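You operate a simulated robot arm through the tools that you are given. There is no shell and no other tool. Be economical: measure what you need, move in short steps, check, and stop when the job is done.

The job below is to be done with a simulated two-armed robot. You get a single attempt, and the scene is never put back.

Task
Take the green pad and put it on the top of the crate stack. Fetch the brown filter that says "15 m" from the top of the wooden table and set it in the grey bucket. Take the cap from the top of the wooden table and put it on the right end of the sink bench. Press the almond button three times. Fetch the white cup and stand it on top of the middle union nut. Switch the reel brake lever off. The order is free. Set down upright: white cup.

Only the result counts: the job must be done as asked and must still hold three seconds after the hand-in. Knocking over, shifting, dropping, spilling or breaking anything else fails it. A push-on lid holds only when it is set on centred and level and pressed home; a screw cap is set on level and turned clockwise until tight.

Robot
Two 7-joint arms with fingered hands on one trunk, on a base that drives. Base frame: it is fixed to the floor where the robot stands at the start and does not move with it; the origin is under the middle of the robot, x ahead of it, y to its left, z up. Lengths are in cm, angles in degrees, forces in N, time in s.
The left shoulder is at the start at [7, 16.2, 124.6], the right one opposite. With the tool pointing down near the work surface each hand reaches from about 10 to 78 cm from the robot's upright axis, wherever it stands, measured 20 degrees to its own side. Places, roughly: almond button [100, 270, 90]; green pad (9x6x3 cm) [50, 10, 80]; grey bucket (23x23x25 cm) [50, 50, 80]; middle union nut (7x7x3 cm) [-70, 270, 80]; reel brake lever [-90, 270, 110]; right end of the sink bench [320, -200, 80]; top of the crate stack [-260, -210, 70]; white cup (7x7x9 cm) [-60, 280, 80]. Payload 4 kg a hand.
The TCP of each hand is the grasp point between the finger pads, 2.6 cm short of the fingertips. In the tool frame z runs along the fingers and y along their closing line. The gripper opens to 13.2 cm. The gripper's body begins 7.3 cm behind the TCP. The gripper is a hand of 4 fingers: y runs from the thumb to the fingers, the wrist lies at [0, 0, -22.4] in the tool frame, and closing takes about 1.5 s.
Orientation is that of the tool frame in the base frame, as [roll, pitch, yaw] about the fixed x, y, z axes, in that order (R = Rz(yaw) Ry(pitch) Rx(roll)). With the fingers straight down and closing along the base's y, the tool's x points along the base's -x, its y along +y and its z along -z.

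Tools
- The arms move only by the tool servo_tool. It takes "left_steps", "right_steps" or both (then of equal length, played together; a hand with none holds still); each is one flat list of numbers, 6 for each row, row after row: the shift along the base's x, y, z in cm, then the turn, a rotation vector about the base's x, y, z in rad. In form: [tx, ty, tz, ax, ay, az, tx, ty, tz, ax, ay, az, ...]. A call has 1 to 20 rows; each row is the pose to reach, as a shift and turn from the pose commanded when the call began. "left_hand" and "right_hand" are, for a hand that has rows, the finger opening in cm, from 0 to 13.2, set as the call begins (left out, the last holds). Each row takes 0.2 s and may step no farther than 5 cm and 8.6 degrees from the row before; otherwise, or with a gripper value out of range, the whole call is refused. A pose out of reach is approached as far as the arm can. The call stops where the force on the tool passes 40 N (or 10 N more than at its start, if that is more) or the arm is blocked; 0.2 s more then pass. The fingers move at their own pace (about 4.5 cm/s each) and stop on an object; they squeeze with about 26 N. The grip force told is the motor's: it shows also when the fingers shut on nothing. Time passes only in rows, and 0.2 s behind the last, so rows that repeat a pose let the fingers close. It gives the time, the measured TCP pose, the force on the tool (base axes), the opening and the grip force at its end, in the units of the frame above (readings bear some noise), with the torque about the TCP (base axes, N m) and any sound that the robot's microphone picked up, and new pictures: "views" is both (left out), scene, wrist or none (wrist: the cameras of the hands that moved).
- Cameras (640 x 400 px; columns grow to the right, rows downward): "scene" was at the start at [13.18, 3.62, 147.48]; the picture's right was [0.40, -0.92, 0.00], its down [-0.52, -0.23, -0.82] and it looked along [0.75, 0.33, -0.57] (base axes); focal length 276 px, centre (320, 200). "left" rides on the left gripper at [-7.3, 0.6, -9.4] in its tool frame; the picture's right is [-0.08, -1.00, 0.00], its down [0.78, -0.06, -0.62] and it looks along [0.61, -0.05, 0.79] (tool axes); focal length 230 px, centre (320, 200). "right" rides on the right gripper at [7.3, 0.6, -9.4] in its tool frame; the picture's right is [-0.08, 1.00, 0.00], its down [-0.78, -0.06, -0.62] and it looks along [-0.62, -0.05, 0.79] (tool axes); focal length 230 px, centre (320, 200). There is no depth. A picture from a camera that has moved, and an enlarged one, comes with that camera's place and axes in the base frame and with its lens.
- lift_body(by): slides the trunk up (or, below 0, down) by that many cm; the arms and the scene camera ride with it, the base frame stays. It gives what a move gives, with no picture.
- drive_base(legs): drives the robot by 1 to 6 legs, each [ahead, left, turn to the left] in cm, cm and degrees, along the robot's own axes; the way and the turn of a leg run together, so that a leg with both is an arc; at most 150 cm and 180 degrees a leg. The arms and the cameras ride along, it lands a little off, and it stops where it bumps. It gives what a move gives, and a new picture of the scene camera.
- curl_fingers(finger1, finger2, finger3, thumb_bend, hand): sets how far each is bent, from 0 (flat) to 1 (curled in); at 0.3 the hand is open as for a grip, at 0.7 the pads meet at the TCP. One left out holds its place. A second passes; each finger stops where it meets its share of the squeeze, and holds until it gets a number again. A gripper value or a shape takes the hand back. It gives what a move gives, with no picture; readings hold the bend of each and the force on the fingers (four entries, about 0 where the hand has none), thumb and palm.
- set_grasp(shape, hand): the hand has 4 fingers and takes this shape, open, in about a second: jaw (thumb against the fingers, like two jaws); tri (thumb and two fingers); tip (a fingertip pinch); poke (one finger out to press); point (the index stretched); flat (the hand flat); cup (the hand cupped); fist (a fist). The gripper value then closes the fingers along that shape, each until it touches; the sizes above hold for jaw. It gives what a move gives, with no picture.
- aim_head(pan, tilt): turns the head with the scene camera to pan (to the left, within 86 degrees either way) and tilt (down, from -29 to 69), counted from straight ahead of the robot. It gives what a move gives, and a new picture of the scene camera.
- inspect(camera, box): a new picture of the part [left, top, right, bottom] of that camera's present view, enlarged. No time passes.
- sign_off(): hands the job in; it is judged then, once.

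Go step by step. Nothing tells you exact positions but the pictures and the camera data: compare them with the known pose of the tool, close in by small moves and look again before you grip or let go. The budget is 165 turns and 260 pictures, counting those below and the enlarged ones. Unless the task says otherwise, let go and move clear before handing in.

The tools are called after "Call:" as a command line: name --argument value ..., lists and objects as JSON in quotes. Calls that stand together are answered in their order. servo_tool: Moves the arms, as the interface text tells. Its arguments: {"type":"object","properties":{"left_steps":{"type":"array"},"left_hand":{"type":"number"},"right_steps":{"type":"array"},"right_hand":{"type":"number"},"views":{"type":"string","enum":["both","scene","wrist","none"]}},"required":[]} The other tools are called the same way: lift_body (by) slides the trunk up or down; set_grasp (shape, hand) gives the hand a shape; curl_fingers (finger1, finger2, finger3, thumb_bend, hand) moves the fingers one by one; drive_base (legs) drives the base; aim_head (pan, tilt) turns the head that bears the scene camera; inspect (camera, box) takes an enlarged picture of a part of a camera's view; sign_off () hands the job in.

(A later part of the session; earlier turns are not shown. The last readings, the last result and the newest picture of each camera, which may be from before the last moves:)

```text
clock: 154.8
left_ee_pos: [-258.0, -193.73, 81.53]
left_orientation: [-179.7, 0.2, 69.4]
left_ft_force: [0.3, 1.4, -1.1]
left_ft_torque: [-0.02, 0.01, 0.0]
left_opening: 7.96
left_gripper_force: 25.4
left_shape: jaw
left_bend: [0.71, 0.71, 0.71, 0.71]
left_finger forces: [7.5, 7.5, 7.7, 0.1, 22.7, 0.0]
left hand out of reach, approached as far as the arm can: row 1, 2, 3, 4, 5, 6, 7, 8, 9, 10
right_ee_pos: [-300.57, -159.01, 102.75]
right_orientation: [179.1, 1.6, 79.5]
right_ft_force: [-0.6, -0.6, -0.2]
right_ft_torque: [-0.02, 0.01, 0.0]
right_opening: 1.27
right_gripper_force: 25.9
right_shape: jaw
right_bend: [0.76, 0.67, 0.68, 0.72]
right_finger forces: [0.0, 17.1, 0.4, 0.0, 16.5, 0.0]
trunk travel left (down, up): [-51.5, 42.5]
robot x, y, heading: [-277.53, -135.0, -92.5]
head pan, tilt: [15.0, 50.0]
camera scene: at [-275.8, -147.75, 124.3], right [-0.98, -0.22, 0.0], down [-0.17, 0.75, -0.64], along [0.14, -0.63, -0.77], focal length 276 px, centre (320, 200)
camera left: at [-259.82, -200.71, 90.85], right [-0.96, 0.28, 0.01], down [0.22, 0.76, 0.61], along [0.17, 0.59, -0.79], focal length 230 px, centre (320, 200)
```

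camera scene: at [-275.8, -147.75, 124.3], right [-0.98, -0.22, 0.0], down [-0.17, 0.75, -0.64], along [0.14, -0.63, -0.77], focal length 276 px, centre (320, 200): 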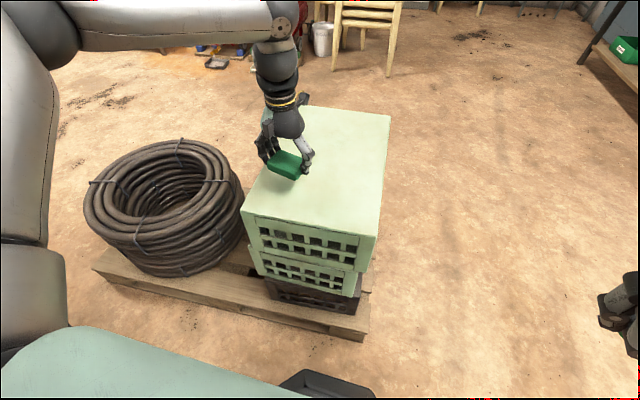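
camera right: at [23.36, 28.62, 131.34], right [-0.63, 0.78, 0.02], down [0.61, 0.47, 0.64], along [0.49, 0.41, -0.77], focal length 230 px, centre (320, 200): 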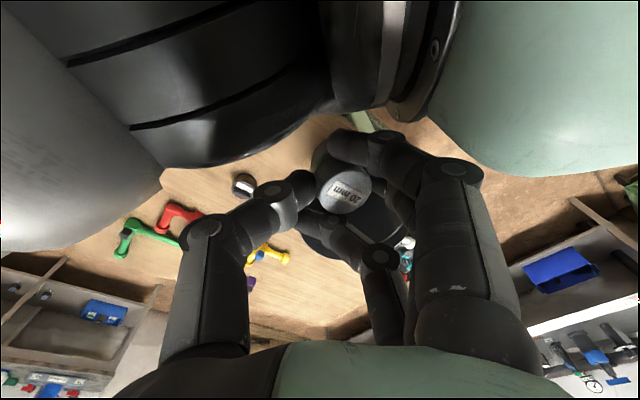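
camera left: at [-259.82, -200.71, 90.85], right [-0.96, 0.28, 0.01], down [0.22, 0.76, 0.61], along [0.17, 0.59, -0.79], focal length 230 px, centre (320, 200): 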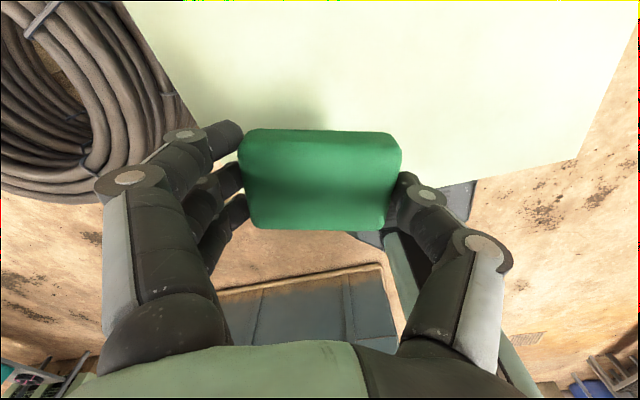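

The pad is over the crate top, well inside the edges. I'll lower the trunk 6 cm and then feel for contact.

Call:
lift_body --by -6

Call:
servo_tool --left_steps '[-1, -1.5, 0, 0, 0, 0, -2, -3, 0, 0, 0, 0, -2, -3, -0.7, 0, 0, 0, -2, -3, -0.7, 0, 0, 0]' --views "both"

```text
clock: 155.8
left_ee_pos: [-257.95, -193.74, 75.55]
left_orientation: [-179.7, 0.2, 69.4]
left_ft_force: [0.7, 0.2, 0.3]
left_ft_torque: [0.01, -0.01, -0.03]
left_opening: 7.97
left_gripper_force: 25.7
left_shape: jaw
left_bend: [0.71, 0.71, 0.71, 0.71]
left_finger forces: [7.6, 7.4, 7.6, 0.1, 22.7, 0.0]
right_ee_pos: [-300.4, -159.06, 96.96]
right_orientation: [179.1, 1.5, 79.5]
right_ft_force: [0.0, -1.1, -0.9]
right_ft_torque: [0.01, 0.01, 0.0]
right_opening: 1.27
right_gripper_force: 26.3
right_shape: jaw
right_bend: [0.76, 0.67, 0.68, 0.72]
right_finger forces: [0.0, 17.2, 0.4, 0.0, 16.6, 0.0]
trunk travel left (down, up): [-45.5, 48.5]
robot x, y, heading: [-277.49, -135.2, -92.4]
head pan, tilt: [15.0, 50.0]
```

```text
clock: 156.8
left_ee_pos: [-257.96, -193.64, 75.62]
left_orientation: [-179.7, 0.1, 69.4]
left_ft_force: [-0.8, -0.3, 0.4]
left_ft_torque: [0.01, 0.01, 0.0]
left_opening: 7.96
left_gripper_force: 25.5
left_shape: jaw
left_bend: [0.71, 0.71, 0.71, 0.71]
left_finger forces: [7.5, 7.5, 7.8, 0.0, 22.7, 0.1]
left hand out of reach, approached as far as the arm can: row 1, 2, 3, 4
right_ee_pos: [-300.39, -159.2, 96.98]
right_orientation: [179.1, 1.6, 79.5]
right_ft_force: [-0.1, -0.5, 0.3]
right_ft_torque: [0.0, -0.02, -0.02]
right_opening: 1.26
right_gripper_force: 25.9
right_shape: jaw
right_bend: [0.76, 0.67, 0.68, 0.72]
right_finger forces: [0.0, 17.1, 0.4, 0.1, 16.4, 0.1]
trunk travel left (down, up): [-45.5, 48.5]
robot x, y, heading: [-277.36, -135.02, -92.2]
head pan, tilt: [15.0, 50.0]
camera scene: at [-275.78, -147.78, 118.29], right [-0.98, -0.22, 0.0], down [-0.17, 0.75, -0.64], along [0.14, -0.63, -0.77], focal length 276 px, centre (320, 200)
camera left: at [-259.8, -200.73, 84.84], right [-0.96, 0.28, 0.01], down [0.22, 0.76, 0.61], along [0.17, 0.59, -0.79], focal length 230 px, centre (320, 200)
```

scene: 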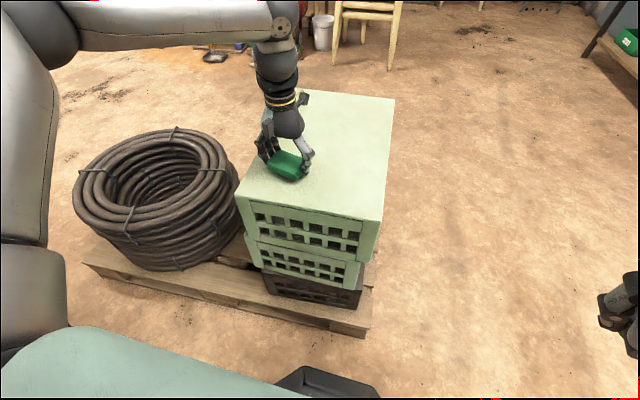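
left: 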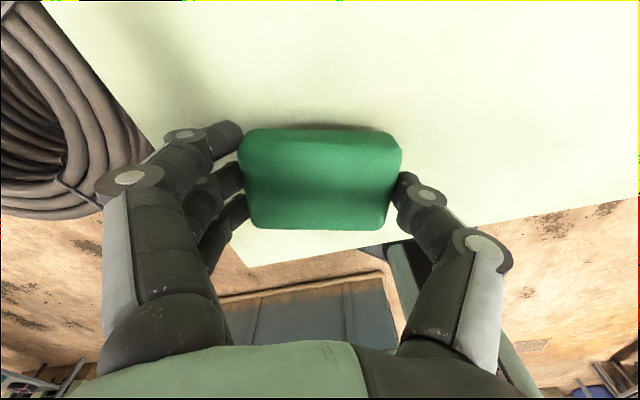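

The arm is at its limit here, so the trunk does the fine lowering, one centimetre at a time.

Call:
lift_body --by -1.2

Call:
lift_body --by -0.5

```text
clock: 157.4
left_ee_pos: [-257.85, -193.84, 74.38]
left_orientation: [-179.8, 0.1, 69.4]
left_ft_force: [0.9, 0.4, 6.2]
left_ft_torque: [-0.02, -0.12, -0.03]
left_opening: 7.96
left_gripper_force: 25.7
left_shape: jaw
left_bend: [0.71, 0.71, 0.72, 0.71]
left_finger forces: [8.0, 8.0, 8.2, 0.0, 23.9, 0.1]
right_ee_pos: [-300.48, -159.12, 95.65]
right_orientation: [179.1, 1.6, 79.5]
right_ft_force: [0.0, 0.2, -0.5]
right_ft_torque: [0.0, 0.0, 0.02]
right_opening: 1.25
right_gripper_force: 26.8
right_shape: jaw
right_bend: [0.76, 0.67, 0.68, 0.72]
right_finger forces: [0.0, 17.1, 0.3, 0.0, 16.5, 0.0]
trunk travel left (down, up): [-44.3, 49.7]
robot x, y, heading: [-277.21, -135.37, -92.5]
head pan, tilt: [15.0, 50.0]
```

```text
clock: 158.0
left_ee_pos: [-257.95, -193.68, 74.23]
left_orientation: [-180.0, 0.6, 69.5]
left_ft_force: [2.2, -1.1, 29.6]
left_ft_torque: [-0.05, -0.28, 0.01]
left_opening: 7.99
left_gripper_force: 25.9
left_shape: jaw
left_bend: [0.71, 0.71, 0.72, 0.72]
left_finger forces: [9.1, 9.2, 9.3, 0.1, 25.2, 0.1]
right_ee_pos: [-300.43, -158.9, 95.29]
right_orientation: [179.0, 1.7, 79.6]
right_ft_force: [0.3, 0.9, 0.3]
right_ft_torque: [0.01, -0.03, 0.01]
right_opening: 1.28
right_gripper_force: 26.2
right_shape: jaw
right_bend: [0.76, 0.67, 0.68, 0.72]
right_finger forces: [0.0, 17.1, 0.4, 0.0, 16.5, 0.0]
trunk travel left (down, up): [-43.8, 50.2]
robot x, y, heading: [-277.13, -135.27, -92.4]
head pan, tilt: [15.0, 50.0]
```

The pad rests on the crate. I'll ease up slightly, release, and rise.

Call:
lift_body --by 0.4

Call:
servo_tool --left_steps '[0, 0, 0, 0, 0, 0, 0, 0, 0, 0, 0, 0, 0, 0, 0, 0, 0, 0, 0, 0, 0, 0, 0, 0, 0, 0, 0, 0, 0, 0, 0, 0, 0, 0, 0, 0]' --left_hand 13.2 --views "none"

Call:
lift_body --by 22

Call:
aim_head --pan 15 --tilt 45

```text
clock: 158.5
left_ee_pos: [-257.93, -193.77, 74.28]
left_orientation: [-179.8, 0.2, 69.4]
left_ft_force: [0.0, -4.3, 17.7]
left_ft_torque: [-0.12, -0.2, 0.0]
left_opening: 7.98
left_gripper_force: 26.0
left_shape: jaw
left_bend: [0.71, 0.71, 0.72, 0.72]
left_finger forces: [8.8, 8.9, 9.1, 0.1, 25.5, 0.1]
right_ee_pos: [-300.51, -158.94, 95.72]
right_orientation: [179.1, 1.6, 79.4]
right_ft_force: [0.0, -0.3, -1.1]
right_ft_torque: [-0.03, -0.02, -0.01]
right_opening: 1.26
right_gripper_force: 26.3
right_shape: jaw
right_bend: [0.76, 0.67, 0.68, 0.72]
right_finger forces: [0.0, 17.2, 0.4, 0.0, 16.5, 0.1]
trunk travel left (down, up): [-44.2, 49.8]
robot x, y, heading: [-276.76, -135.2, -92.7]
head pan, tilt: [15.0, 50.0]
```

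```text
clock: 159.9
left_ee_pos: [-258.03, -193.86, 74.16]
left_orientation: [-179.7, 0.1, 69.4]
left_ft_force: [-0.6, -0.5, 1.1]
left_ft_torque: [-0.01, 0.02, -0.03]
left_opening: 13.22
left_gripper_force: 0.2
left_shape: jaw
left_bend: [0.3, 0.3, 0.3, 0.3]
left_finger forces: [0.0, 0.0, 0.0, 0.1, 0.2, 0.0]
right_ee_pos: [-300.5, -159.09, 95.61]
right_orientation: [179.1, 1.5, 79.6]
right_ft_force: [0.5, 0.2, -0.9]
right_ft_torque: [-0.01, 0.0, -0.03]
right_opening: 1.29
right_gripper_force: 26.0
right_shape: jaw
right_bend: [0.76, 0.67, 0.68, 0.72]
right_finger forces: [0.1, 17.1, 0.3, 0.1, 16.5, 0.0]
trunk travel left (down, up): [-44.2, 49.8]
robot x, y, heading: [-277.37, -135.16, -92.5]
head pan, tilt: [15.0, 50.0]
```

```text
clock: 162.2
left_ee_pos: [-257.93, -193.67, 96.11]
left_orientation: [-179.7, 0.1, 69.3]
left_ft_force: [0.3, 0.9, -0.3]
left_ft_torque: [0.03, 0.0, 0.0]
left_opening: 13.22
left_gripper_force: 0.1
left_shape: jaw
left_bend: [0.3, 0.3, 0.3, 0.3]
left_finger forces: [0.0, 0.0, 0.0, 0.1, 0.0, 0.0]
right_ee_pos: [-300.55, -159.12, 117.56]
right_orientation: [179.1, 1.6, 79.5]
right_ft_force: [0.4, 0.0, -0.1]
right_ft_torque: [0.02, -0.01, 0.01]
right_opening: 1.25
right_gripper_force: 26.5
right_shape: jaw
right_bend: [0.76, 0.67, 0.68, 0.72]
right_finger forces: [0.0, 17.1, 0.4, 0.0, 16.5, 0.0]
trunk travel left (down, up): [-66.2, 27.8]
robot x, y, heading: [-277.2, -135.38, -92.3]
head pan, tilt: [15.0, 50.0]
```

```text
clock: 162.9
left_ee_pos: [-257.92, -193.73, 96.17]
left_orientation: [-179.6, 0.0, 69.5]
left_ft_force: [-0.4, 0.3, 0.1]
left_ft_torque: [0.02, 0.0, 0.0]
left_opening: 13.2
left_gripper_force: 0.1
left_shape: jaw
left_bend: [0.3, 0.3, 0.3, 0.3]
left_finger forces: [0.0, 0.0, 0.0, 0.0, 0.0, 0.1]
right_ee_pos: [-300.39, -159.09, 117.59]
right_orientation: [179.1, 1.6, 79.5]
right_ft_force: [0.5, 0.4, -0.1]
right_ft_torque: [0.02, -0.01, -0.03]
right_opening: 1.27
right_gripper_force: 26.3
right_shape: jaw
right_bend: [0.76, 0.67, 0.68, 0.72]
right_finger forces: [0.0, 17.1, 0.3, 0.0, 16.6, 0.1]
trunk travel left (down, up): [-66.2, 27.8]
robot x, y, heading: [-277.05, -135.6, -92.5]
head pan, tilt: [15.0, 45.0]
camera scene: at [-275.69, -148.21, 139.68], right [-0.98, -0.22, 0.0], down [-0.15, 0.69, -0.71], along [0.15, -0.69, -0.71], focal length 276 px, centre (320, 200)
```

scene: 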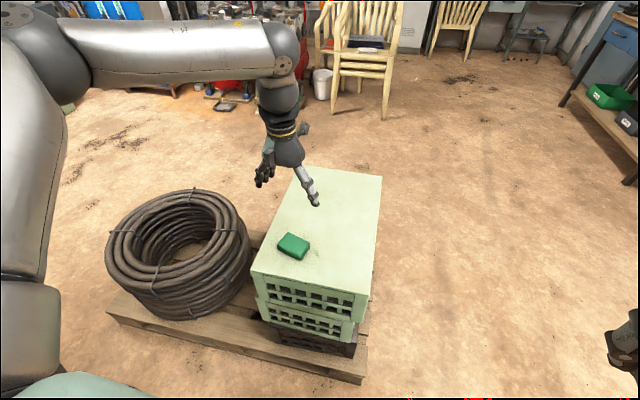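

The pad lies flat on the crate stack. I'll retract the left hand, then drive back along the corridor.

Call:
servo_tool --left_steps '[0, 4, 2, 0, 0, 0, 0, 8, 4, 0, 0, 0, 0, 12, 6, 0, 0, 0, 0, 16, 8, 0, 0, 0, 0, 20, 8, 0, 0, 0, 0, 22, 8, 0, 0, 0]' --left_hand 4 --views "none"

Call:
drive_base --legs '[[-15, 0, 0], [0, 0, 90]]'

Call:
aim_head --pan 0 --tilt 15

```text
clock: 164.3
left_ee_pos: [-258.0, -171.57, 104.23]
left_orientation: [-179.8, 0.2, 69.4]
left_ft_force: [-0.4, 0.3, 0.0]
left_ft_torque: [0.01, -0.03, 0.03]
left_opening: 4.05
left_gripper_force: 0.1
left_shape: jaw
left_bend: [0.73, 0.73, 0.73, 0.7]
left_finger forces: [0.0, 0.0, 0.1, 0.1, 0.0, 0.0]
right_ee_pos: [-300.5, -159.07, 117.53]
right_orientation: [179.1, 1.5, 79.4]
right_ft_force: [0.2, -0.1, -0.4]
right_ft_torque: [0.01, 0.0, 0.01]
right_opening: 1.28
right_gripper_force: 25.8
right_shape: jaw
right_bend: [0.76, 0.67, 0.68, 0.72]
right_finger forces: [0.0, 17.1, 0.4, 0.0, 16.5, 0.1]
trunk travel left (down, up): [-66.2, 27.8]
robot x, y, heading: [-277.53, -135.32, -92.4]
head pan, tilt: [15.0, 45.0]
```

```text
clock: 169.6
left_ee_pos: [-241.24, -99.95, 104.21]
left_orientation: [-179.7, 0.1, 161.6]
left_ft_force: [-0.1, 0.8, -0.6]
left_ft_torque: [-0.01, 0.02, -0.02]
left_opening: 4.06
left_gripper_force: 0.1
left_shape: jaw
left_bend: [0.73, 0.73, 0.73, 0.7]
left_finger forces: [0.1, 0.0, 0.0, 0.0, 0.0, 0.0]
right_ee_pos: [-252.15, -142.76, 117.69]
right_orientation: [179.2, 1.6, 171.7]
right_ft_force: [0.9, 0.5, 0.6]
right_ft_torque: [0.0, -0.04, 0.0]
right_opening: 1.27
right_gripper_force: 26.0
right_shape: jaw
right_bend: [0.76, 0.67, 0.68, 0.72]
right_finger forces: [0.0, 16.8, 0.6, 0.0, 16.4, 0.1]
trunk travel left (down, up): [-66.2, 27.8]
robot x, y, heading: [-276.37, -120.95, -0.6]
head pan, tilt: [15.0, 45.0]
camera scene: at [-263.8, -118.51, 139.69], right [0.26, -0.97, 0.0], down [-0.68, -0.18, -0.71], along [0.68, 0.18, -0.71], focal length 276 px, centre (320, 200)
```

scene: 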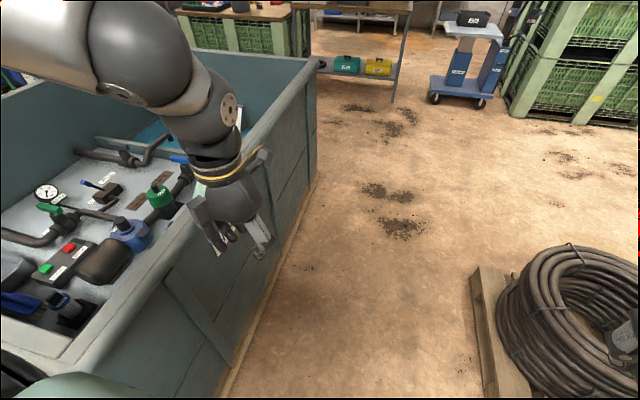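

```text
clock: 170.5
left_ee_pos: [-241.18, -99.81, 104.1]
left_orientation: [-179.8, 0.2, 161.6]
left_ft_force: [0.0, -0.2, 0.4]
left_ft_torque: [-0.04, -0.01, -0.03]
left_opening: 4.05
left_gripper_force: 0.0
left_shape: jaw
left_bend: [0.73, 0.73, 0.73, 0.7]
left_finger forces: [0.1, 0.1, 0.0, 0.0, 0.0, 0.0]
right_ee_pos: [-252.11, -142.85, 117.53]
right_orientation: [179.2, 1.6, 171.6]
right_ft_force: [0.3, 0.3, -0.6]
right_ft_torque: [-0.02, 0.0, 0.01]
right_opening: 1.27
right_gripper_force: 26.4
right_shape: jaw
right_bend: [0.76, 0.67, 0.68, 0.72]
right_finger forces: [0.1, 16.8, 0.7, 0.1, 16.4, 0.1]
trunk travel left (down, up): [-66.2, 27.8]
robot x, y, heading: [-276.71, -120.61, -0.3]
head pan, tilt: [0.0, 15.0]
camera scene: at [-262.32, -120.61, 144.36], right [0.0, -1.0, 0.0], down [-0.26, 0.0, -0.97], along [0.97, 0.0, -0.26], focal length 276 px, centre (320, 200)
```

scene: 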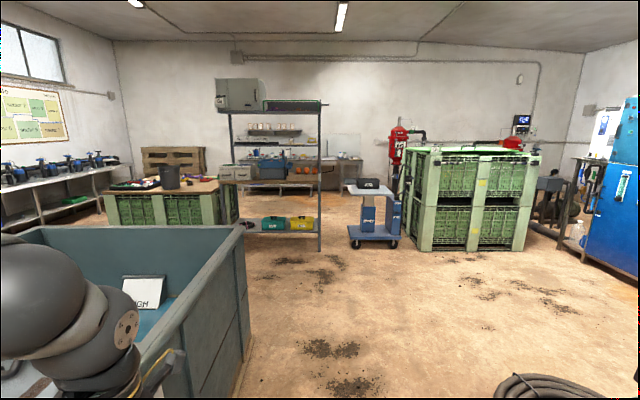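

The sink bench is across the room, reachable round the north side of the table, so I'll do the north workbench first. Driving back east and then turning north.

Call:
drive_base --legs '[[120, 4, 0], [122, 4, 0], [0, 0, 90], [110, 0, 0]]'

Call:
aim_head --pan 0 --tilt 15

```text
clock: 191.4
left_ee_pos: [-50.6, 33.46, 104.09]
left_orientation: [-179.8, 0.2, -110.2]
left_ft_force: [0.4, -0.3, -0.3]
left_ft_torque: [0.02, 0.01, 0.0]
left_opening: 4.05
left_gripper_force: 0.1
left_shape: jaw
left_bend: [0.73, 0.73, 0.73, 0.7]
left_finger forces: [0.1, 0.0, 0.0, 0.0, 0.1, 0.0]
right_ee_pos: [-8.09, 21.1, 117.74]
right_orientation: [179.1, 1.6, -100.1]
right_ft_force: [-0.5, -0.2, -0.5]
right_ft_torque: [0.0, -0.01, -0.03]
right_opening: 1.28
right_gripper_force: 26.0
right_shape: jaw
right_bend: [0.76, 0.67, 0.68, 0.72]
right_finger forces: [0.1, 16.5, 0.7, 0.0, 16.3, 0.0]
trunk travel left (down, up): [-66.2, 27.8]
robot x, y, heading: [-31.39, -2.75, 88.0]
head pan, tilt: [0.0, 15.0]
camera scene: at [-30.41, 11.65, 144.37], right [1.0, -0.04, 0.0], down [-0.01, -0.26, -0.97], along [0.04, 0.97, -0.26], focal length 276 px, centre (320, 200)
```

scene: 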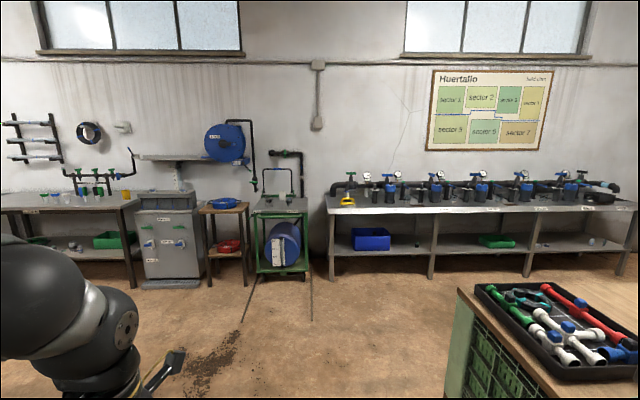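

```text
clock: 192.0
left_ee_pos: [-50.58, 33.57, 104.12]
left_orientation: [-179.7, 0.0, -110.3]
left_ft_force: [-1.3, -0.1, 0.2]
left_ft_torque: [-0.01, 0.0, -0.01]
left_opening: 4.08
left_gripper_force: 0.1
left_shape: jaw
left_bend: [0.73, 0.73, 0.73, 0.7]
left_finger forces: [0.1, 0.1, 0.0, 0.0, 0.0, 0.0]
right_ee_pos: [-7.91, 21.2, 117.6]
right_orientation: [179.1, 1.7, -100.2]
right_ft_force: [1.2, -0.3, 0.0]
right_ft_torque: [-0.03, 0.01, -0.02]
right_opening: 1.26
right_gripper_force: 26.2
right_shape: jaw
right_bend: [0.76, 0.67, 0.68, 0.72]
right_finger forces: [0.1, 16.4, 0.8, 0.1, 16.5, 0.0]
trunk travel left (down, up): [-66.2, 27.8]
robot x, y, heading: [-31.01, -2.72, 88.1]
head pan, tilt: [0.0, 15.0]
camera scene: at [-30.42, 11.69, 144.36], right [1.0, -0.04, 0.0], down [-0.01, -0.26, -0.97], along [0.04, 0.97, -0.26], focal length 276 px, centre (320, 200)
```

scene: 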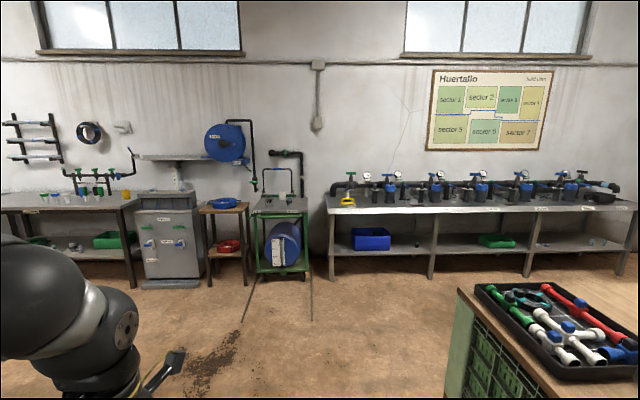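

I'll enlarge the area of the reel, the union nuts and the cup, and the button area on the bench.

Call:
inspect --camera "scene" --box '[190, 115, 320, 225]'

Call:
inspect --camera "scene" --box '[390, 150, 510, 225]'

```text
3.64 times, centred on (255, 170) of scene
camera zoom: at [-30.42, 11.69, 144.36], right [1.0, -0.04, 0.0], down [-0.01, -0.26, -0.97], along [0.04, 0.97, -0.26], focal length 1004 px, centre (556, 309)
```

zoom: 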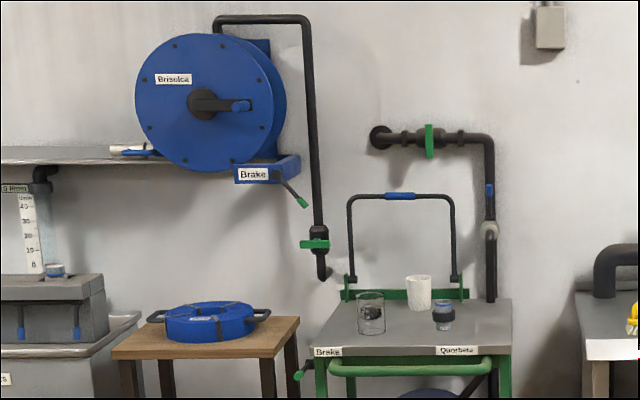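

```text
5.33 times, centred on (450, 188) of scene
camera zoom: at [-30.42, 11.69, 144.36], right [1.0, -0.04, 0.0], down [-0.01, -0.26, -0.97], along [0.04, 0.97, -0.26], focal length 1473 px, centre (-373, 267)
```

zoom: 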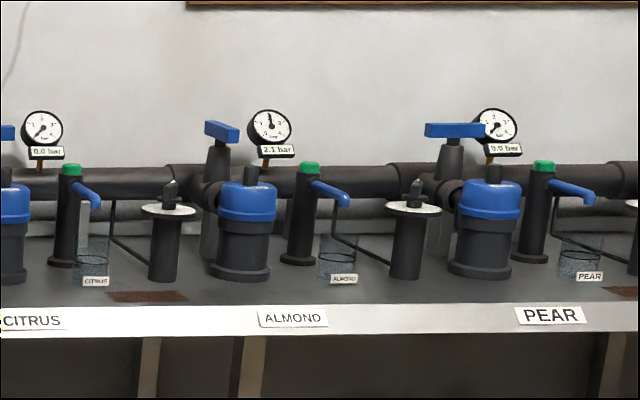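

The reel's "Brake" lever with the green tip hangs under the blue reel. The cart top holds the white cup and some nut-like parts, and the ALMOND tap's green button is on the bench. I'll drive closer to the cart.

Call:
drive_base --legs '[[90, 8, 0], [85, 8, 2]]'

Call:
aim_head --pan 15 --tilt 30

```text
clock: 201.0
left_ee_pos: [-71.48, 207.99, 104.11]
left_orientation: [-179.7, 0.1, -104.7]
left_ft_force: [0.3, 0.1, -0.2]
left_ft_torque: [-0.01, -0.01, -0.01]
left_opening: 4.04
left_gripper_force: 0.0
left_shape: jaw
left_bend: [0.73, 0.73, 0.73, 0.7]
left_finger forces: [0.0, 0.0, 0.0, 0.0, 0.0, 0.1]
right_ee_pos: [-27.89, 199.89, 117.69]
right_orientation: [179.1, 1.6, -94.7]
right_ft_force: [0.1, -0.6, 0.0]
right_ft_torque: [-0.03, 0.01, -0.03]
right_opening: 1.28
right_gripper_force: 26.3
right_shape: jaw
right_bend: [0.76, 0.67, 0.68, 0.72]
right_finger forces: [0.1, 16.4, 0.8, 0.1, 16.4, 0.0]
trunk travel left (down, up): [-66.2, 27.8]
robot x, y, heading: [-48.67, 173.87, 93.5]
head pan, tilt: [0.0, 15.0]
camera scene: at [-49.29, 188.22, 144.37], right [1.0, 0.06, 0.0], down [0.02, -0.26, -0.97], along [-0.06, 0.96, -0.26], focal length 276 px, centre (320, 200)
```

scene: 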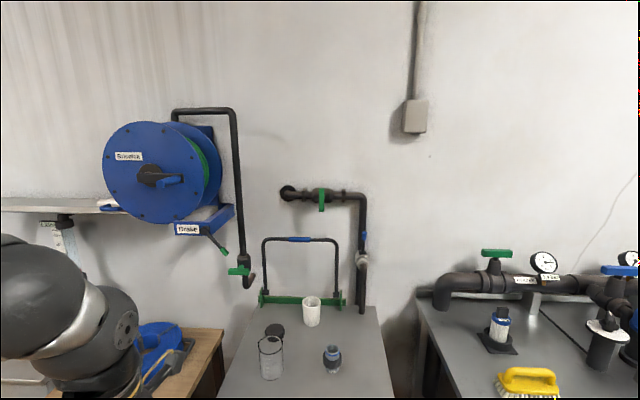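

```text
clock: 201.7
left_ee_pos: [-71.5, 207.94, 104.16]
left_orientation: [-179.6, 0.1, -104.6]
left_ft_force: [0.0, -0.7, 0.7]
left_ft_torque: [0.01, -0.01, 0.03]
left_opening: 4.04
left_gripper_force: 0.0
left_shape: jaw
left_bend: [0.73, 0.73, 0.73, 0.7]
left_finger forces: [0.0, 0.0, 0.0, 0.0, 0.1, 0.1]
right_ee_pos: [-27.9, 199.89, 117.54]
right_orientation: [179.1, 1.6, -94.6]
right_ft_force: [-0.2, -0.4, -0.1]
right_ft_torque: [0.01, -0.01, -0.02]
right_opening: 1.26
right_gripper_force: 26.2
right_shape: jaw
right_bend: [0.76, 0.67, 0.68, 0.72]
right_finger forces: [0.0, 16.4, 0.9, 0.0, 16.4, 0.1]
trunk travel left (down, up): [-66.2, 27.8]
robot x, y, heading: [-48.79, 173.79, 93.4]
head pan, tilt: [15.0, 30.0]
camera scene: at [-51.59, 187.52, 141.95], right [0.95, 0.32, 0.0], down [0.16, -0.47, -0.87], along [-0.27, 0.82, -0.5], focal length 276 px, centre (320, 200)
```

scene: 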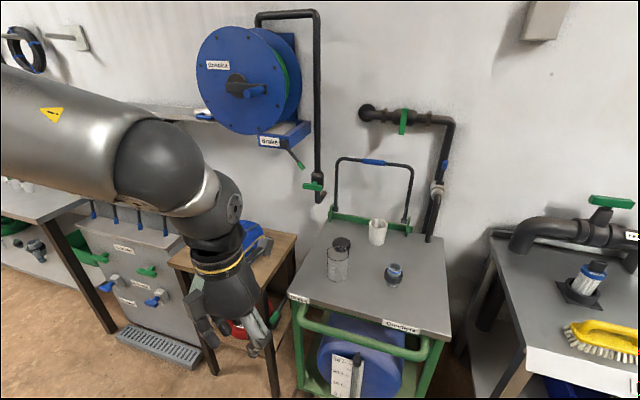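

Call:
inspect --camera "scene" --box '[290, 190, 460, 330]'

Call:
inspect --camera "scene" --box '[230, 100, 340, 210]'

```text
2.86 times, centred on (375, 260) of scene
camera zoom: at [-51.59, 187.52, 141.95], right [0.95, 0.32, 0.0], down [0.16, -0.47, -0.87], along [-0.27, 0.82, -0.5], focal length 789 px, centre (163, 29)
```

zoom: 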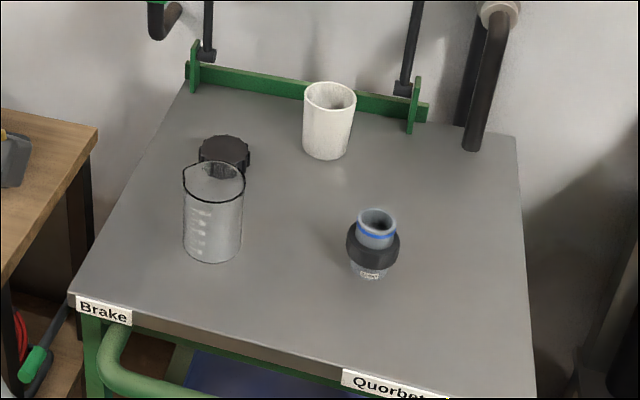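

```text
3.64 times, centred on (285, 155) of scene
camera zoom: at [-51.59, 187.52, 141.95], right [0.95, 0.32, 0.0], down [0.16, -0.47, -0.87], along [-0.27, 0.82, -0.5], focal length 1004 px, centre (447, 364)
```

zoom: 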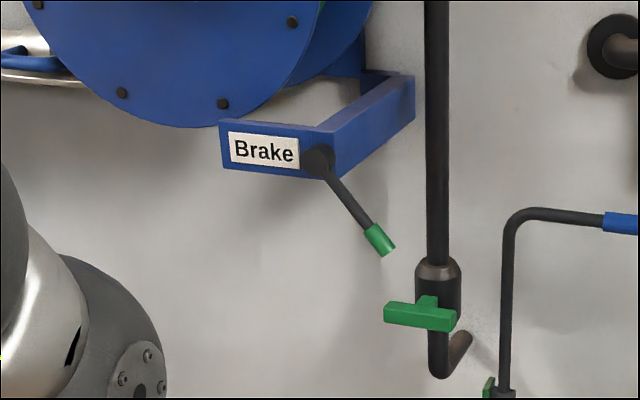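

The black knurled disc behind the beaker, at about [-69.6, 269], is the union nut meant; the white cup stands at about [-57, 274]. I'll square up and drive to about [-39, 206] for the left hand.

Call:
drive_base --legs '[[0, 0, -3.4], [32, -9, 0]]'

Call:
lift_body --by -5

Call:
aim_head --pan 15 --tilt 42

```text
clock: 204.4
left_ee_pos: [-60.48, 241.93, 104.14]
left_orientation: [-179.7, 0.2, -108.2]
left_ft_force: [-0.1, -0.1, -0.1]
left_ft_torque: [0.02, 0.02, 0.02]
left_opening: 4.04
left_gripper_force: 0.1
left_shape: jaw
left_bend: [0.73, 0.73, 0.73, 0.7]
left_finger forces: [0.1, 0.1, 0.0, 0.1, 0.1, 0.0]
right_ee_pos: [-17.43, 231.18, 117.66]
right_orientation: [179.0, 1.6, -98.0]
right_ft_force: [0.4, 1.3, 0.0]
right_ft_torque: [0.01, 0.02, -0.03]
right_opening: 1.28
right_gripper_force: 25.8
right_shape: jaw
right_bend: [0.76, 0.67, 0.68, 0.72]
right_finger forces: [0.0, 16.4, 0.8, 0.0, 16.4, 0.1]
trunk travel left (down, up): [-66.2, 27.8]
robot x, y, heading: [-39.92, 206.5, 90.2]
head pan, tilt: [15.0, 30.0]
camera scene: at [-41.8, 220.29, 141.95], right [0.97, 0.26, 0.0], down [0.13, -0.48, -0.87], along [-0.23, 0.84, -0.5], focal length 276 px, centre (320, 200)
```

scene: 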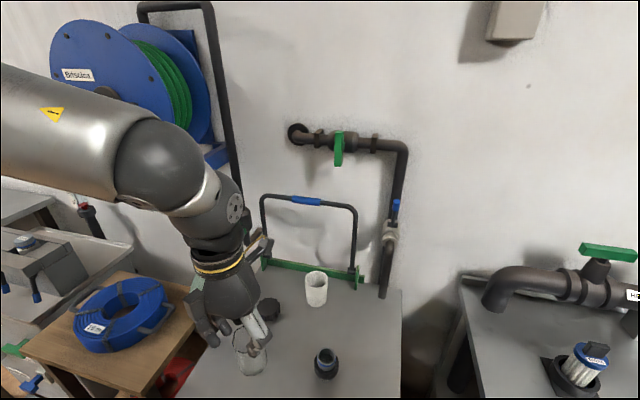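

```text
clock: 205.3
left_ee_pos: [-60.46, 241.9, 99.17]
left_orientation: [-179.6, 0.1, -108.0]
left_ft_force: [0.5, 0.5, 0.0]
left_ft_torque: [0.02, 0.01, 0.01]
left_opening: 4.05
left_gripper_force: 0.1
left_shape: jaw
left_bend: [0.73, 0.73, 0.73, 0.7]
left_finger forces: [0.1, 0.1, 0.1, 0.0, 0.0, 0.1]
right_ee_pos: [-17.45, 231.18, 112.63]
right_orientation: [179.1, 1.6, -98.1]
right_ft_force: [0.6, -0.2, 0.4]
right_ft_torque: [0.06, -0.01, 0.03]
right_opening: 1.29
right_gripper_force: 25.9
right_shape: jaw
right_bend: [0.76, 0.67, 0.68, 0.72]
right_finger forces: [0.0, 16.3, 0.6, 0.0, 16.4, 0.0]
trunk travel left (down, up): [-61.2, 32.8]
robot x, y, heading: [-39.89, 206.4, 90.3]
head pan, tilt: [15.0, 30.0]
```

```text
clock: 206.1
left_ee_pos: [-60.37, 242.02, 99.22]
left_orientation: [-179.7, 0.2, -108.1]
left_ft_force: [-0.6, 0.3, -0.3]
left_ft_torque: [-0.01, -0.01, 0.01]
left_opening: 4.06
left_gripper_force: 0.0
left_shape: jaw
left_bend: [0.73, 0.73, 0.73, 0.7]
left_finger forces: [0.0, 0.0, 0.0, 0.1, 0.0, 0.0]
right_ee_pos: [-17.48, 231.33, 112.63]
right_orientation: [179.1, 1.7, -98.0]
right_ft_force: [-1.4, 0.0, -0.8]
right_ft_torque: [0.0, 0.03, 0.03]
right_opening: 1.28
right_gripper_force: 26.9
right_shape: jaw
right_bend: [0.76, 0.67, 0.68, 0.72]
right_finger forces: [0.0, 16.3, 0.9, 0.1, 16.4, 0.0]
trunk travel left (down, up): [-61.2, 32.8]
robot x, y, heading: [-39.7, 206.69, 90.0]
head pan, tilt: [15.0, 42.0]
camera scene: at [-41.6, 219.7, 135.12], right [0.97, 0.26, 0.0], down [0.17, -0.65, -0.74], along [-0.19, 0.72, -0.67], focal length 276 px, centre (320, 200)
```

scene: 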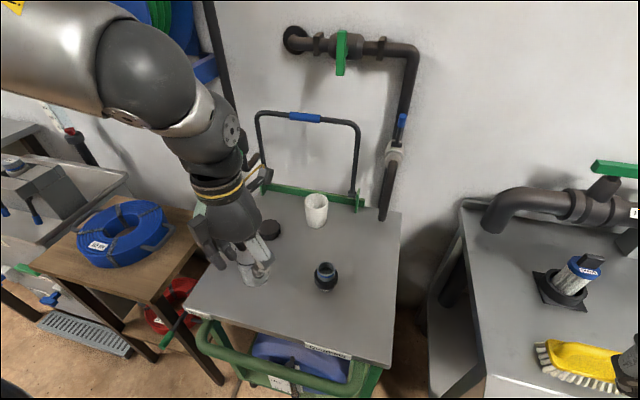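

The cup is at about [-57.5, 275.3] and the nut at [-69.3, 268]. I'll bring the open left hand above the cup.

Call:
servo_tool --left_steps '[0.3, 4.2, 0, 0, 0, 0.04, 0.7, 8.3, 0, 0, 0, 0.08, 1, 12.5, 0, 0, 0, 0.12, 1.4, 16.6, 0, 0, 0, 0.16, 1.8, 20.8, 0, 0, 0, 0.2, 2.2, 25, 0, 0, 0, 0.24, 2.5, 29, 0, 0, 0, 0.28, 2.9, 32, 0, 0, 0, 0.314, 2.9, 32, 0, 0, 0, 0.314]' --left_hand 12

```text
clock: 208.1
left_ee_pos: [-63.71, 264.9, 96.64]
left_orientation: [-179.5, 0.5, -90.1]
left_ft_force: [0.2, -0.2, -0.2]
left_ft_torque: [0.03, 0.01, -0.01]
left_opening: 11.95
left_gripper_force: 0.2
left_shape: jaw
left_bend: [0.47, 0.47, 0.47, 0.43]
left_finger forces: [0.0, 0.0, 0.1, 0.0, 0.0, 0.0]
left hand out of reach, approached as far as the arm can: row 5, 6, 7, 8, 9
right_ee_pos: [-17.41, 231.33, 112.55]
right_orientation: [179.1, 1.6, -98.0]
right_ft_force: [0.5, -0.4, -0.5]
right_ft_torque: [-0.02, 0.0, -0.02]
right_opening: 1.29
right_gripper_force: 26.2
right_shape: jaw
right_bend: [0.76, 0.67, 0.68, 0.72]
right_finger forces: [0.1, 16.4, 0.9, 0.1, 16.4, 0.1]
trunk travel left (down, up): [-61.2, 32.8]
robot x, y, heading: [-39.76, 206.66, 90.1]
head pan, tilt: [15.0, 42.0]
camera scene: at [-41.57, 219.68, 135.12], right [0.97, 0.26, 0.0], down [0.17, -0.65, -0.74], along [-0.19, 0.72, -0.67], focal length 276 px, centre (320, 200)
camera left: at [-64.24, 272.25, 105.92], right [1.0, 0.08, 0.01], down [0.06, -0.79, 0.61], along [0.05, -0.61, -0.79], focal length 230 px, centre (320, 200)
```

scene: 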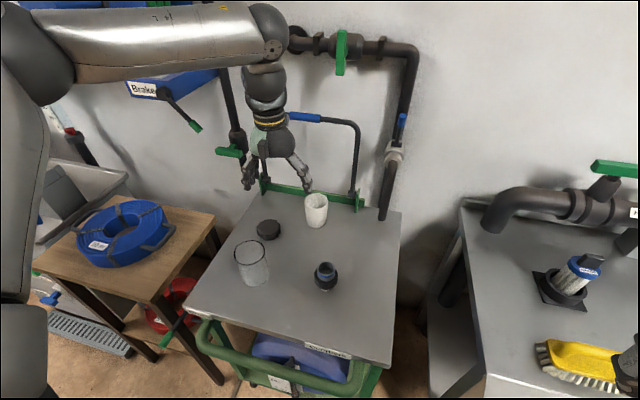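
left: 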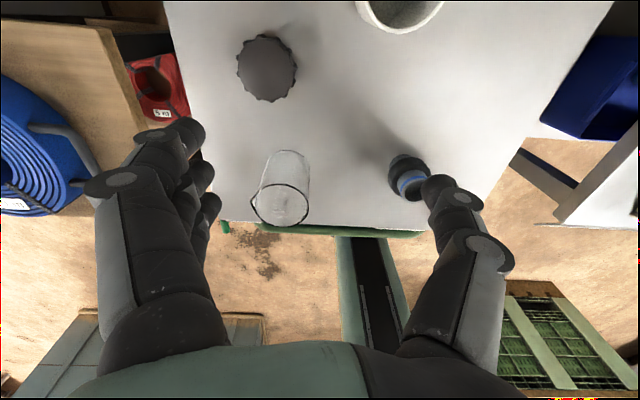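

The arm's reach ends at y = 265 in this posture. Turning the robot right by 30° brings the left shoulder forward, so I'll retract the left hand, turn, and try again.

Call:
servo_tool --left_steps '[0, -4, 1, 0, 0, 0, 0, -8, 2, 0, 0, 0, 0, -12, 3, 0, 0, 0, 0, -16, 4, 0, 0, 0, 0, -20, 5, 0, 0, 0, 0, -24, 5, 0, 0, 0]' --views "none"

Call:
drive_base --legs '[[0, 5, 0], [0, 0, -32]]'

Call:
aim_head --pan 45 --tilt 42

```text
clock: 209.5
left_ee_pos: [-63.45, 240.13, 101.25]
left_orientation: [-179.7, 0.3, -90.2]
left_ft_force: [-1.4, 0.3, 0.1]
left_ft_torque: [0.06, 0.02, 0.0]
left_opening: 11.98
left_gripper_force: 0.0
left_shape: jaw
left_bend: [0.47, 0.47, 0.47, 0.43]
left_finger forces: [0.1, 0.0, 0.0, 0.0, 0.1, 0.1]
right_ee_pos: [-17.47, 231.06, 112.66]
right_orientation: [179.1, 1.8, -97.9]
right_ft_force: [-0.5, -1.6, -0.2]
right_ft_torque: [0.03, -0.01, 0.02]
right_opening: 1.3
right_gripper_force: 25.6
right_shape: jaw
right_bend: [0.76, 0.67, 0.68, 0.72]
right_finger forces: [0.1, 16.3, 0.7, 0.0, 16.4, 0.0]
trunk travel left (down, up): [-61.2, 32.8]
robot x, y, heading: [-39.65, 206.38, 90.0]
head pan, tilt: [15.0, 42.0]
```

```text
clock: 212.0
left_ee_pos: [-46.2, 247.91, 101.32]
left_orientation: [-179.7, 0.1, -123.0]
left_ft_force: [-0.3, -0.1, 1.2]
left_ft_torque: [-0.02, -0.02, -0.01]
left_opening: 11.98
left_gripper_force: 0.0
left_shape: jaw
left_bend: [0.47, 0.47, 0.47, 0.43]
left_finger forces: [0.0, 0.0, 0.0, 0.1, 0.1, 0.1]
right_ee_pos: [-12.5, 215.28, 112.53]
right_orientation: [179.1, 1.6, -130.7]
right_ft_force: [-0.1, -0.7, 0.2]
right_ft_torque: [0.0, 0.03, 0.01]
right_opening: 1.24
right_gripper_force: 25.7
right_shape: jaw
right_bend: [0.76, 0.67, 0.68, 0.72]
right_finger forces: [0.1, 16.3, 0.8, 0.0, 16.4, 0.1]
trunk travel left (down, up): [-61.2, 32.8]
robot x, y, heading: [-44.3, 206.31, 57.5]
head pan, tilt: [15.0, 42.0]
camera scene: at [-39.1, 218.77, 135.12], right [0.95, -0.3, 0.0], down [-0.2, -0.64, -0.74], along [0.23, 0.71, -0.67], focal length 276 px, centre (320, 200)
```

scene: 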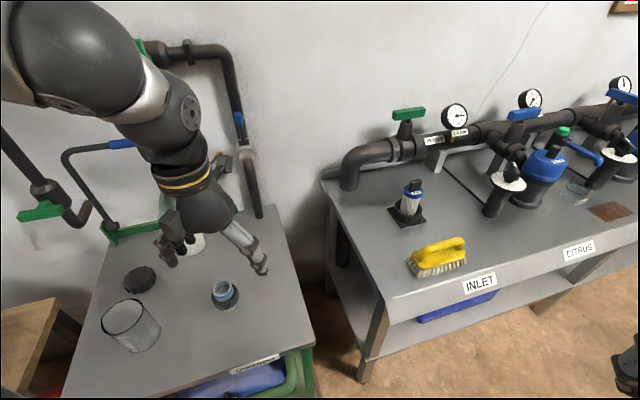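

```text
clock: 212.9
left_ee_pos: [-46.21, 247.81, 101.18]
left_orientation: [-179.8, 0.1, -123.0]
left_ft_force: [0.2, 0.2, -0.3]
left_ft_torque: [-0.02, 0.0, 0.01]
left_opening: 11.99
left_gripper_force: 0.1
left_shape: jaw
left_bend: [0.47, 0.47, 0.47, 0.43]
left_finger forces: [0.1, 0.0, 0.0, 0.0, 0.0, 0.0]
right_ee_pos: [-12.48, 215.39, 112.69]
right_orientation: [179.1, 1.6, -130.7]
right_ft_force: [-0.1, -0.3, 0.6]
right_ft_torque: [0.0, 0.0, 0.0]
right_opening: 1.28
right_gripper_force: 26.1
right_shape: jaw
right_bend: [0.76, 0.67, 0.68, 0.72]
right_finger forces: [0.0, 16.3, 0.8, 0.0, 16.4, 0.1]
trunk travel left (down, up): [-61.2, 32.8]
robot x, y, heading: [-44.0, 206.47, 57.3]
head pan, tilt: [45.0, 42.0]
camera scene: at [-43.44, 218.98, 135.12], right [0.98, 0.21, 0.0], down [0.14, -0.65, -0.74], along [-0.16, 0.73, -0.67], focal length 276 px, centre (320, 200)
```

scene: 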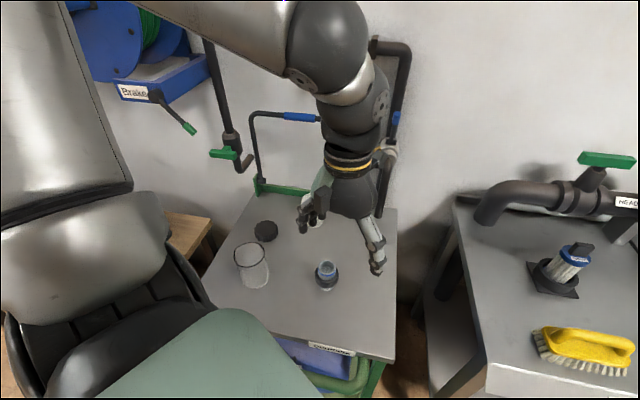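

The left hand has a better posture now. Moving it over the cup at z of about 99.

Call:
servo_tool --left_steps '[-1.6, 4, 0, 0, 0, 0, -3.2, 8, 0, 0, 0, 0, -4.8, 12, -0.5, 0, 0, 0, -6.4, 16, -1, 0, 0, 0, -8, 20, -1.5, 0, 0, 0, -9.6, 24, -2, 0, 0, 0, -11.3, 27.5, -3, 0, 0, 0, -11.3, 27.5, -3, 0, 0, 0]'

```text
clock: 214.7
left_ee_pos: [-57.73, 275.05, 98.23]
left_orientation: [-179.8, 0.2, -122.9]
left_ft_force: [0.7, 0.5, 0.5]
left_ft_torque: [0.01, -0.04, 0.02]
left_opening: 11.97
left_gripper_force: 0.0
left_shape: jaw
left_bend: [0.47, 0.47, 0.47, 0.43]
left_finger forces: [0.1, 0.0, 0.0, 0.0, 0.0, 0.0]
right_ee_pos: [-12.39, 215.24, 112.56]
right_orientation: [179.1, 1.6, -130.8]
right_ft_force: [0.6, 0.2, 0.1]
right_ft_torque: [0.04, 0.01, 0.01]
right_opening: 1.25
right_gripper_force: 26.5
right_shape: jaw
right_bend: [0.76, 0.67, 0.68, 0.72]
right_finger forces: [0.1, 16.3, 0.8, 0.1, 16.4, 0.1]
trunk travel left (down, up): [-61.2, 32.8]
robot x, y, heading: [-44.37, 206.57, 57.7]
head pan, tilt: [45.0, 42.0]
camera scene: at [-43.45, 218.88, 135.13], right [0.98, 0.21, 0.0], down [0.14, -0.65, -0.74], along [-0.16, 0.73, -0.67], focal length 276 px, centre (320, 200)
camera left: at [-54.2, 281.55, 107.57], right [0.88, -0.48, 0.0], down [-0.38, -0.69, 0.61], along [-0.29, -0.54, -0.79], focal length 230 px, centre (320, 200)
```

scene: 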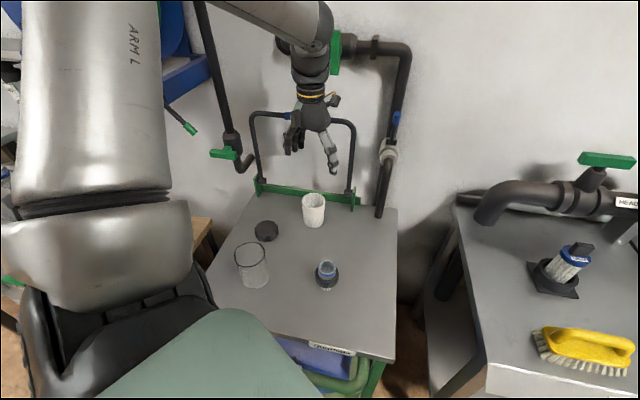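
left: 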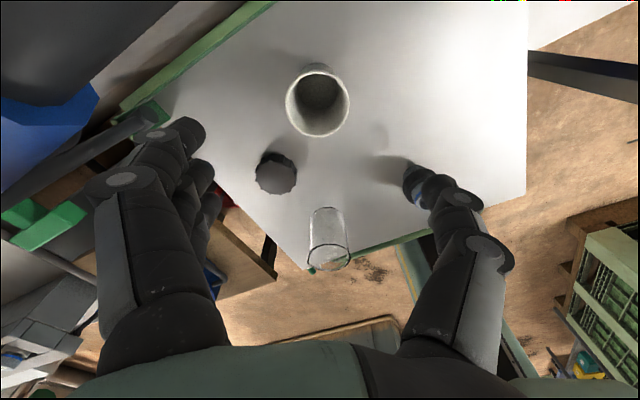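

The cup is exactly under the hand. I'll descend around it.

Call:
servo_tool --left_steps '[0.1, 0.1, -4, 0, 0, 0, 0.2, 0.2, -8, 0, 0, 0, 0.2, 0.2, -12, 0, 0, 0, 0.2, 0.2, -12, 0, 0, 0]' --views "wrist"

```text
clock: 215.2
left_ee_pos: [-57.23, 275.19, 94.28]
left_orientation: [-179.9, 0.9, -122.9]
left_ft_force: [-6.6, -23.3, 17.6]
left_ft_torque: [3.47, -1.28, -0.37]
left_opening: 11.97
left_gripper_force: 0.0
left_shape: jaw
left_bend: [0.47, 0.47, 0.47, 0.43]
left_finger forces: [0.0, 0.0, 0.0, 0.1, 0.0, 0.0]
right_ee_pos: [-12.56, 215.12, 112.53]
right_orientation: [179.0, 1.5, -130.6]
right_ft_force: [0.6, 0.5, -1.0]
right_ft_torque: [-0.05, 0.01, 0.01]
right_opening: 1.27
right_gripper_force: 26.1
right_shape: jaw
right_bend: [0.76, 0.67, 0.68, 0.72]
right_finger forces: [0.0, 16.4, 0.8, 0.1, 16.4, 0.1]
trunk travel left (down, up): [-61.2, 32.8]
robot x, y, heading: [-44.58, 206.58, 57.3]
head pan, tilt: [45.0, 42.0]
stopped in row 2 (left hand): the force on the tool passed its limit (the readings are from after the stop); the commanded pose is now the measured one
camera left: at [-53.8, 281.65, 103.68], right [0.88, -0.48, 0.0], down [-0.38, -0.7, 0.61], along [-0.29, -0.53, -0.8], focal length 230 px, centre (320, 200)
```

left: 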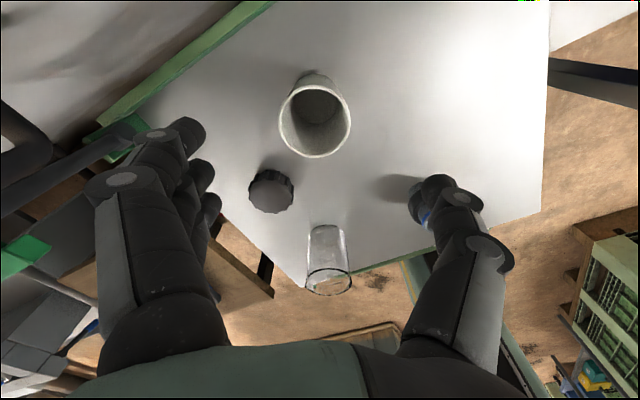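

The hand's camera mount touched the cart's push handle. I'll rise, then lean the hand back about 30° (fingers pointing forward and down) so the mount clears it.

Call:
servo_tool --left_steps '[-0.8, -1.5, 2, 0, 0, 0, -1.6, -3, 5, 0, 0, 0, -1.6, -3, 5, 0.11, -0.071, 0, -1.6, -3, 5, 0.22, -0.142, 0, -1.3, -2, 5, 0.33, -0.214, 0, -1, -1, 5, 0.44, -0.285, 0, -0.5, 0, 4, 0.44, -0.285, 0, -0.5, 0, 4, 0.44, -0.285, 0]'

```text
clock: 217.0
left_ee_pos: [-57.68, 275.38, 98.1]
left_orientation: [-179.9, 30.8, -123.0]
left_ft_force: [-0.5, -0.1, -0.2]
left_ft_torque: [0.02, 0.02, -0.02]
left_opening: 11.98
left_gripper_force: 0.0
left_shape: jaw
left_bend: [0.47, 0.47, 0.47, 0.43]
left_finger forces: [0.0, 0.1, 0.1, 0.0, 0.0, 0.0]
right_ee_pos: [-12.54, 215.42, 112.55]
right_orientation: [179.1, 1.6, -130.8]
right_ft_force: [-0.1, -0.2, -0.4]
right_ft_torque: [0.02, -0.01, 0.0]
right_opening: 1.3
right_gripper_force: 26.4
right_shape: jaw
right_bend: [0.76, 0.67, 0.68, 0.72]
right_finger forces: [0.0, 16.4, 0.9, 0.0, 16.4, 0.0]
trunk travel left (down, up): [-61.2, 32.8]
robot x, y, heading: [-44.28, 206.45, 57.3]
head pan, tilt: [45.0, 42.0]
camera scene: at [-43.5, 218.93, 135.12], right [0.98, 0.22, 0.0], down [0.14, -0.65, -0.74], along [-0.16, 0.73, -0.67], focal length 276 px, centre (320, 200)
camera left: at [-57.3, 277.1, 109.89], right [0.87, -0.49, 0.04], down [-0.49, -0.86, 0.13], along [-0.03, -0.13, -0.99], focal length 230 px, centre (320, 200)
```

scene: 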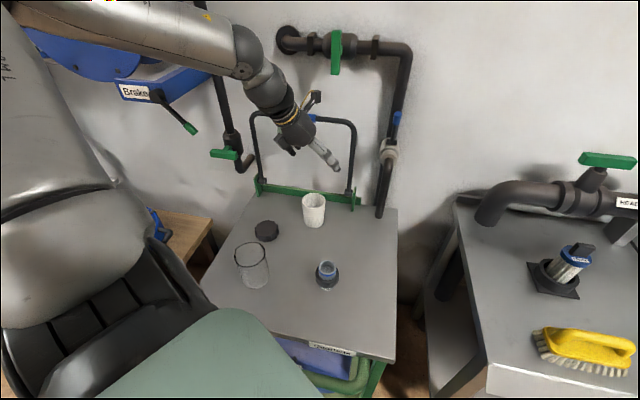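
left: 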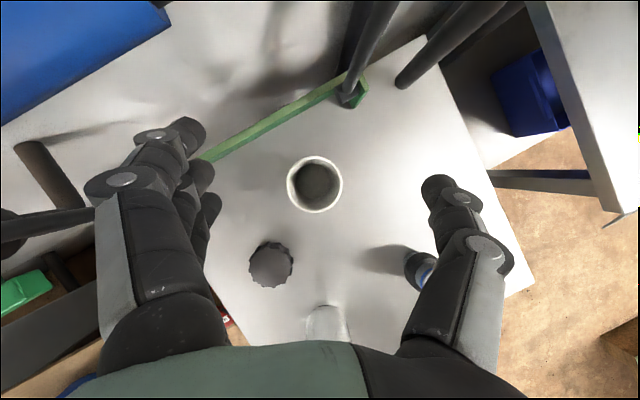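

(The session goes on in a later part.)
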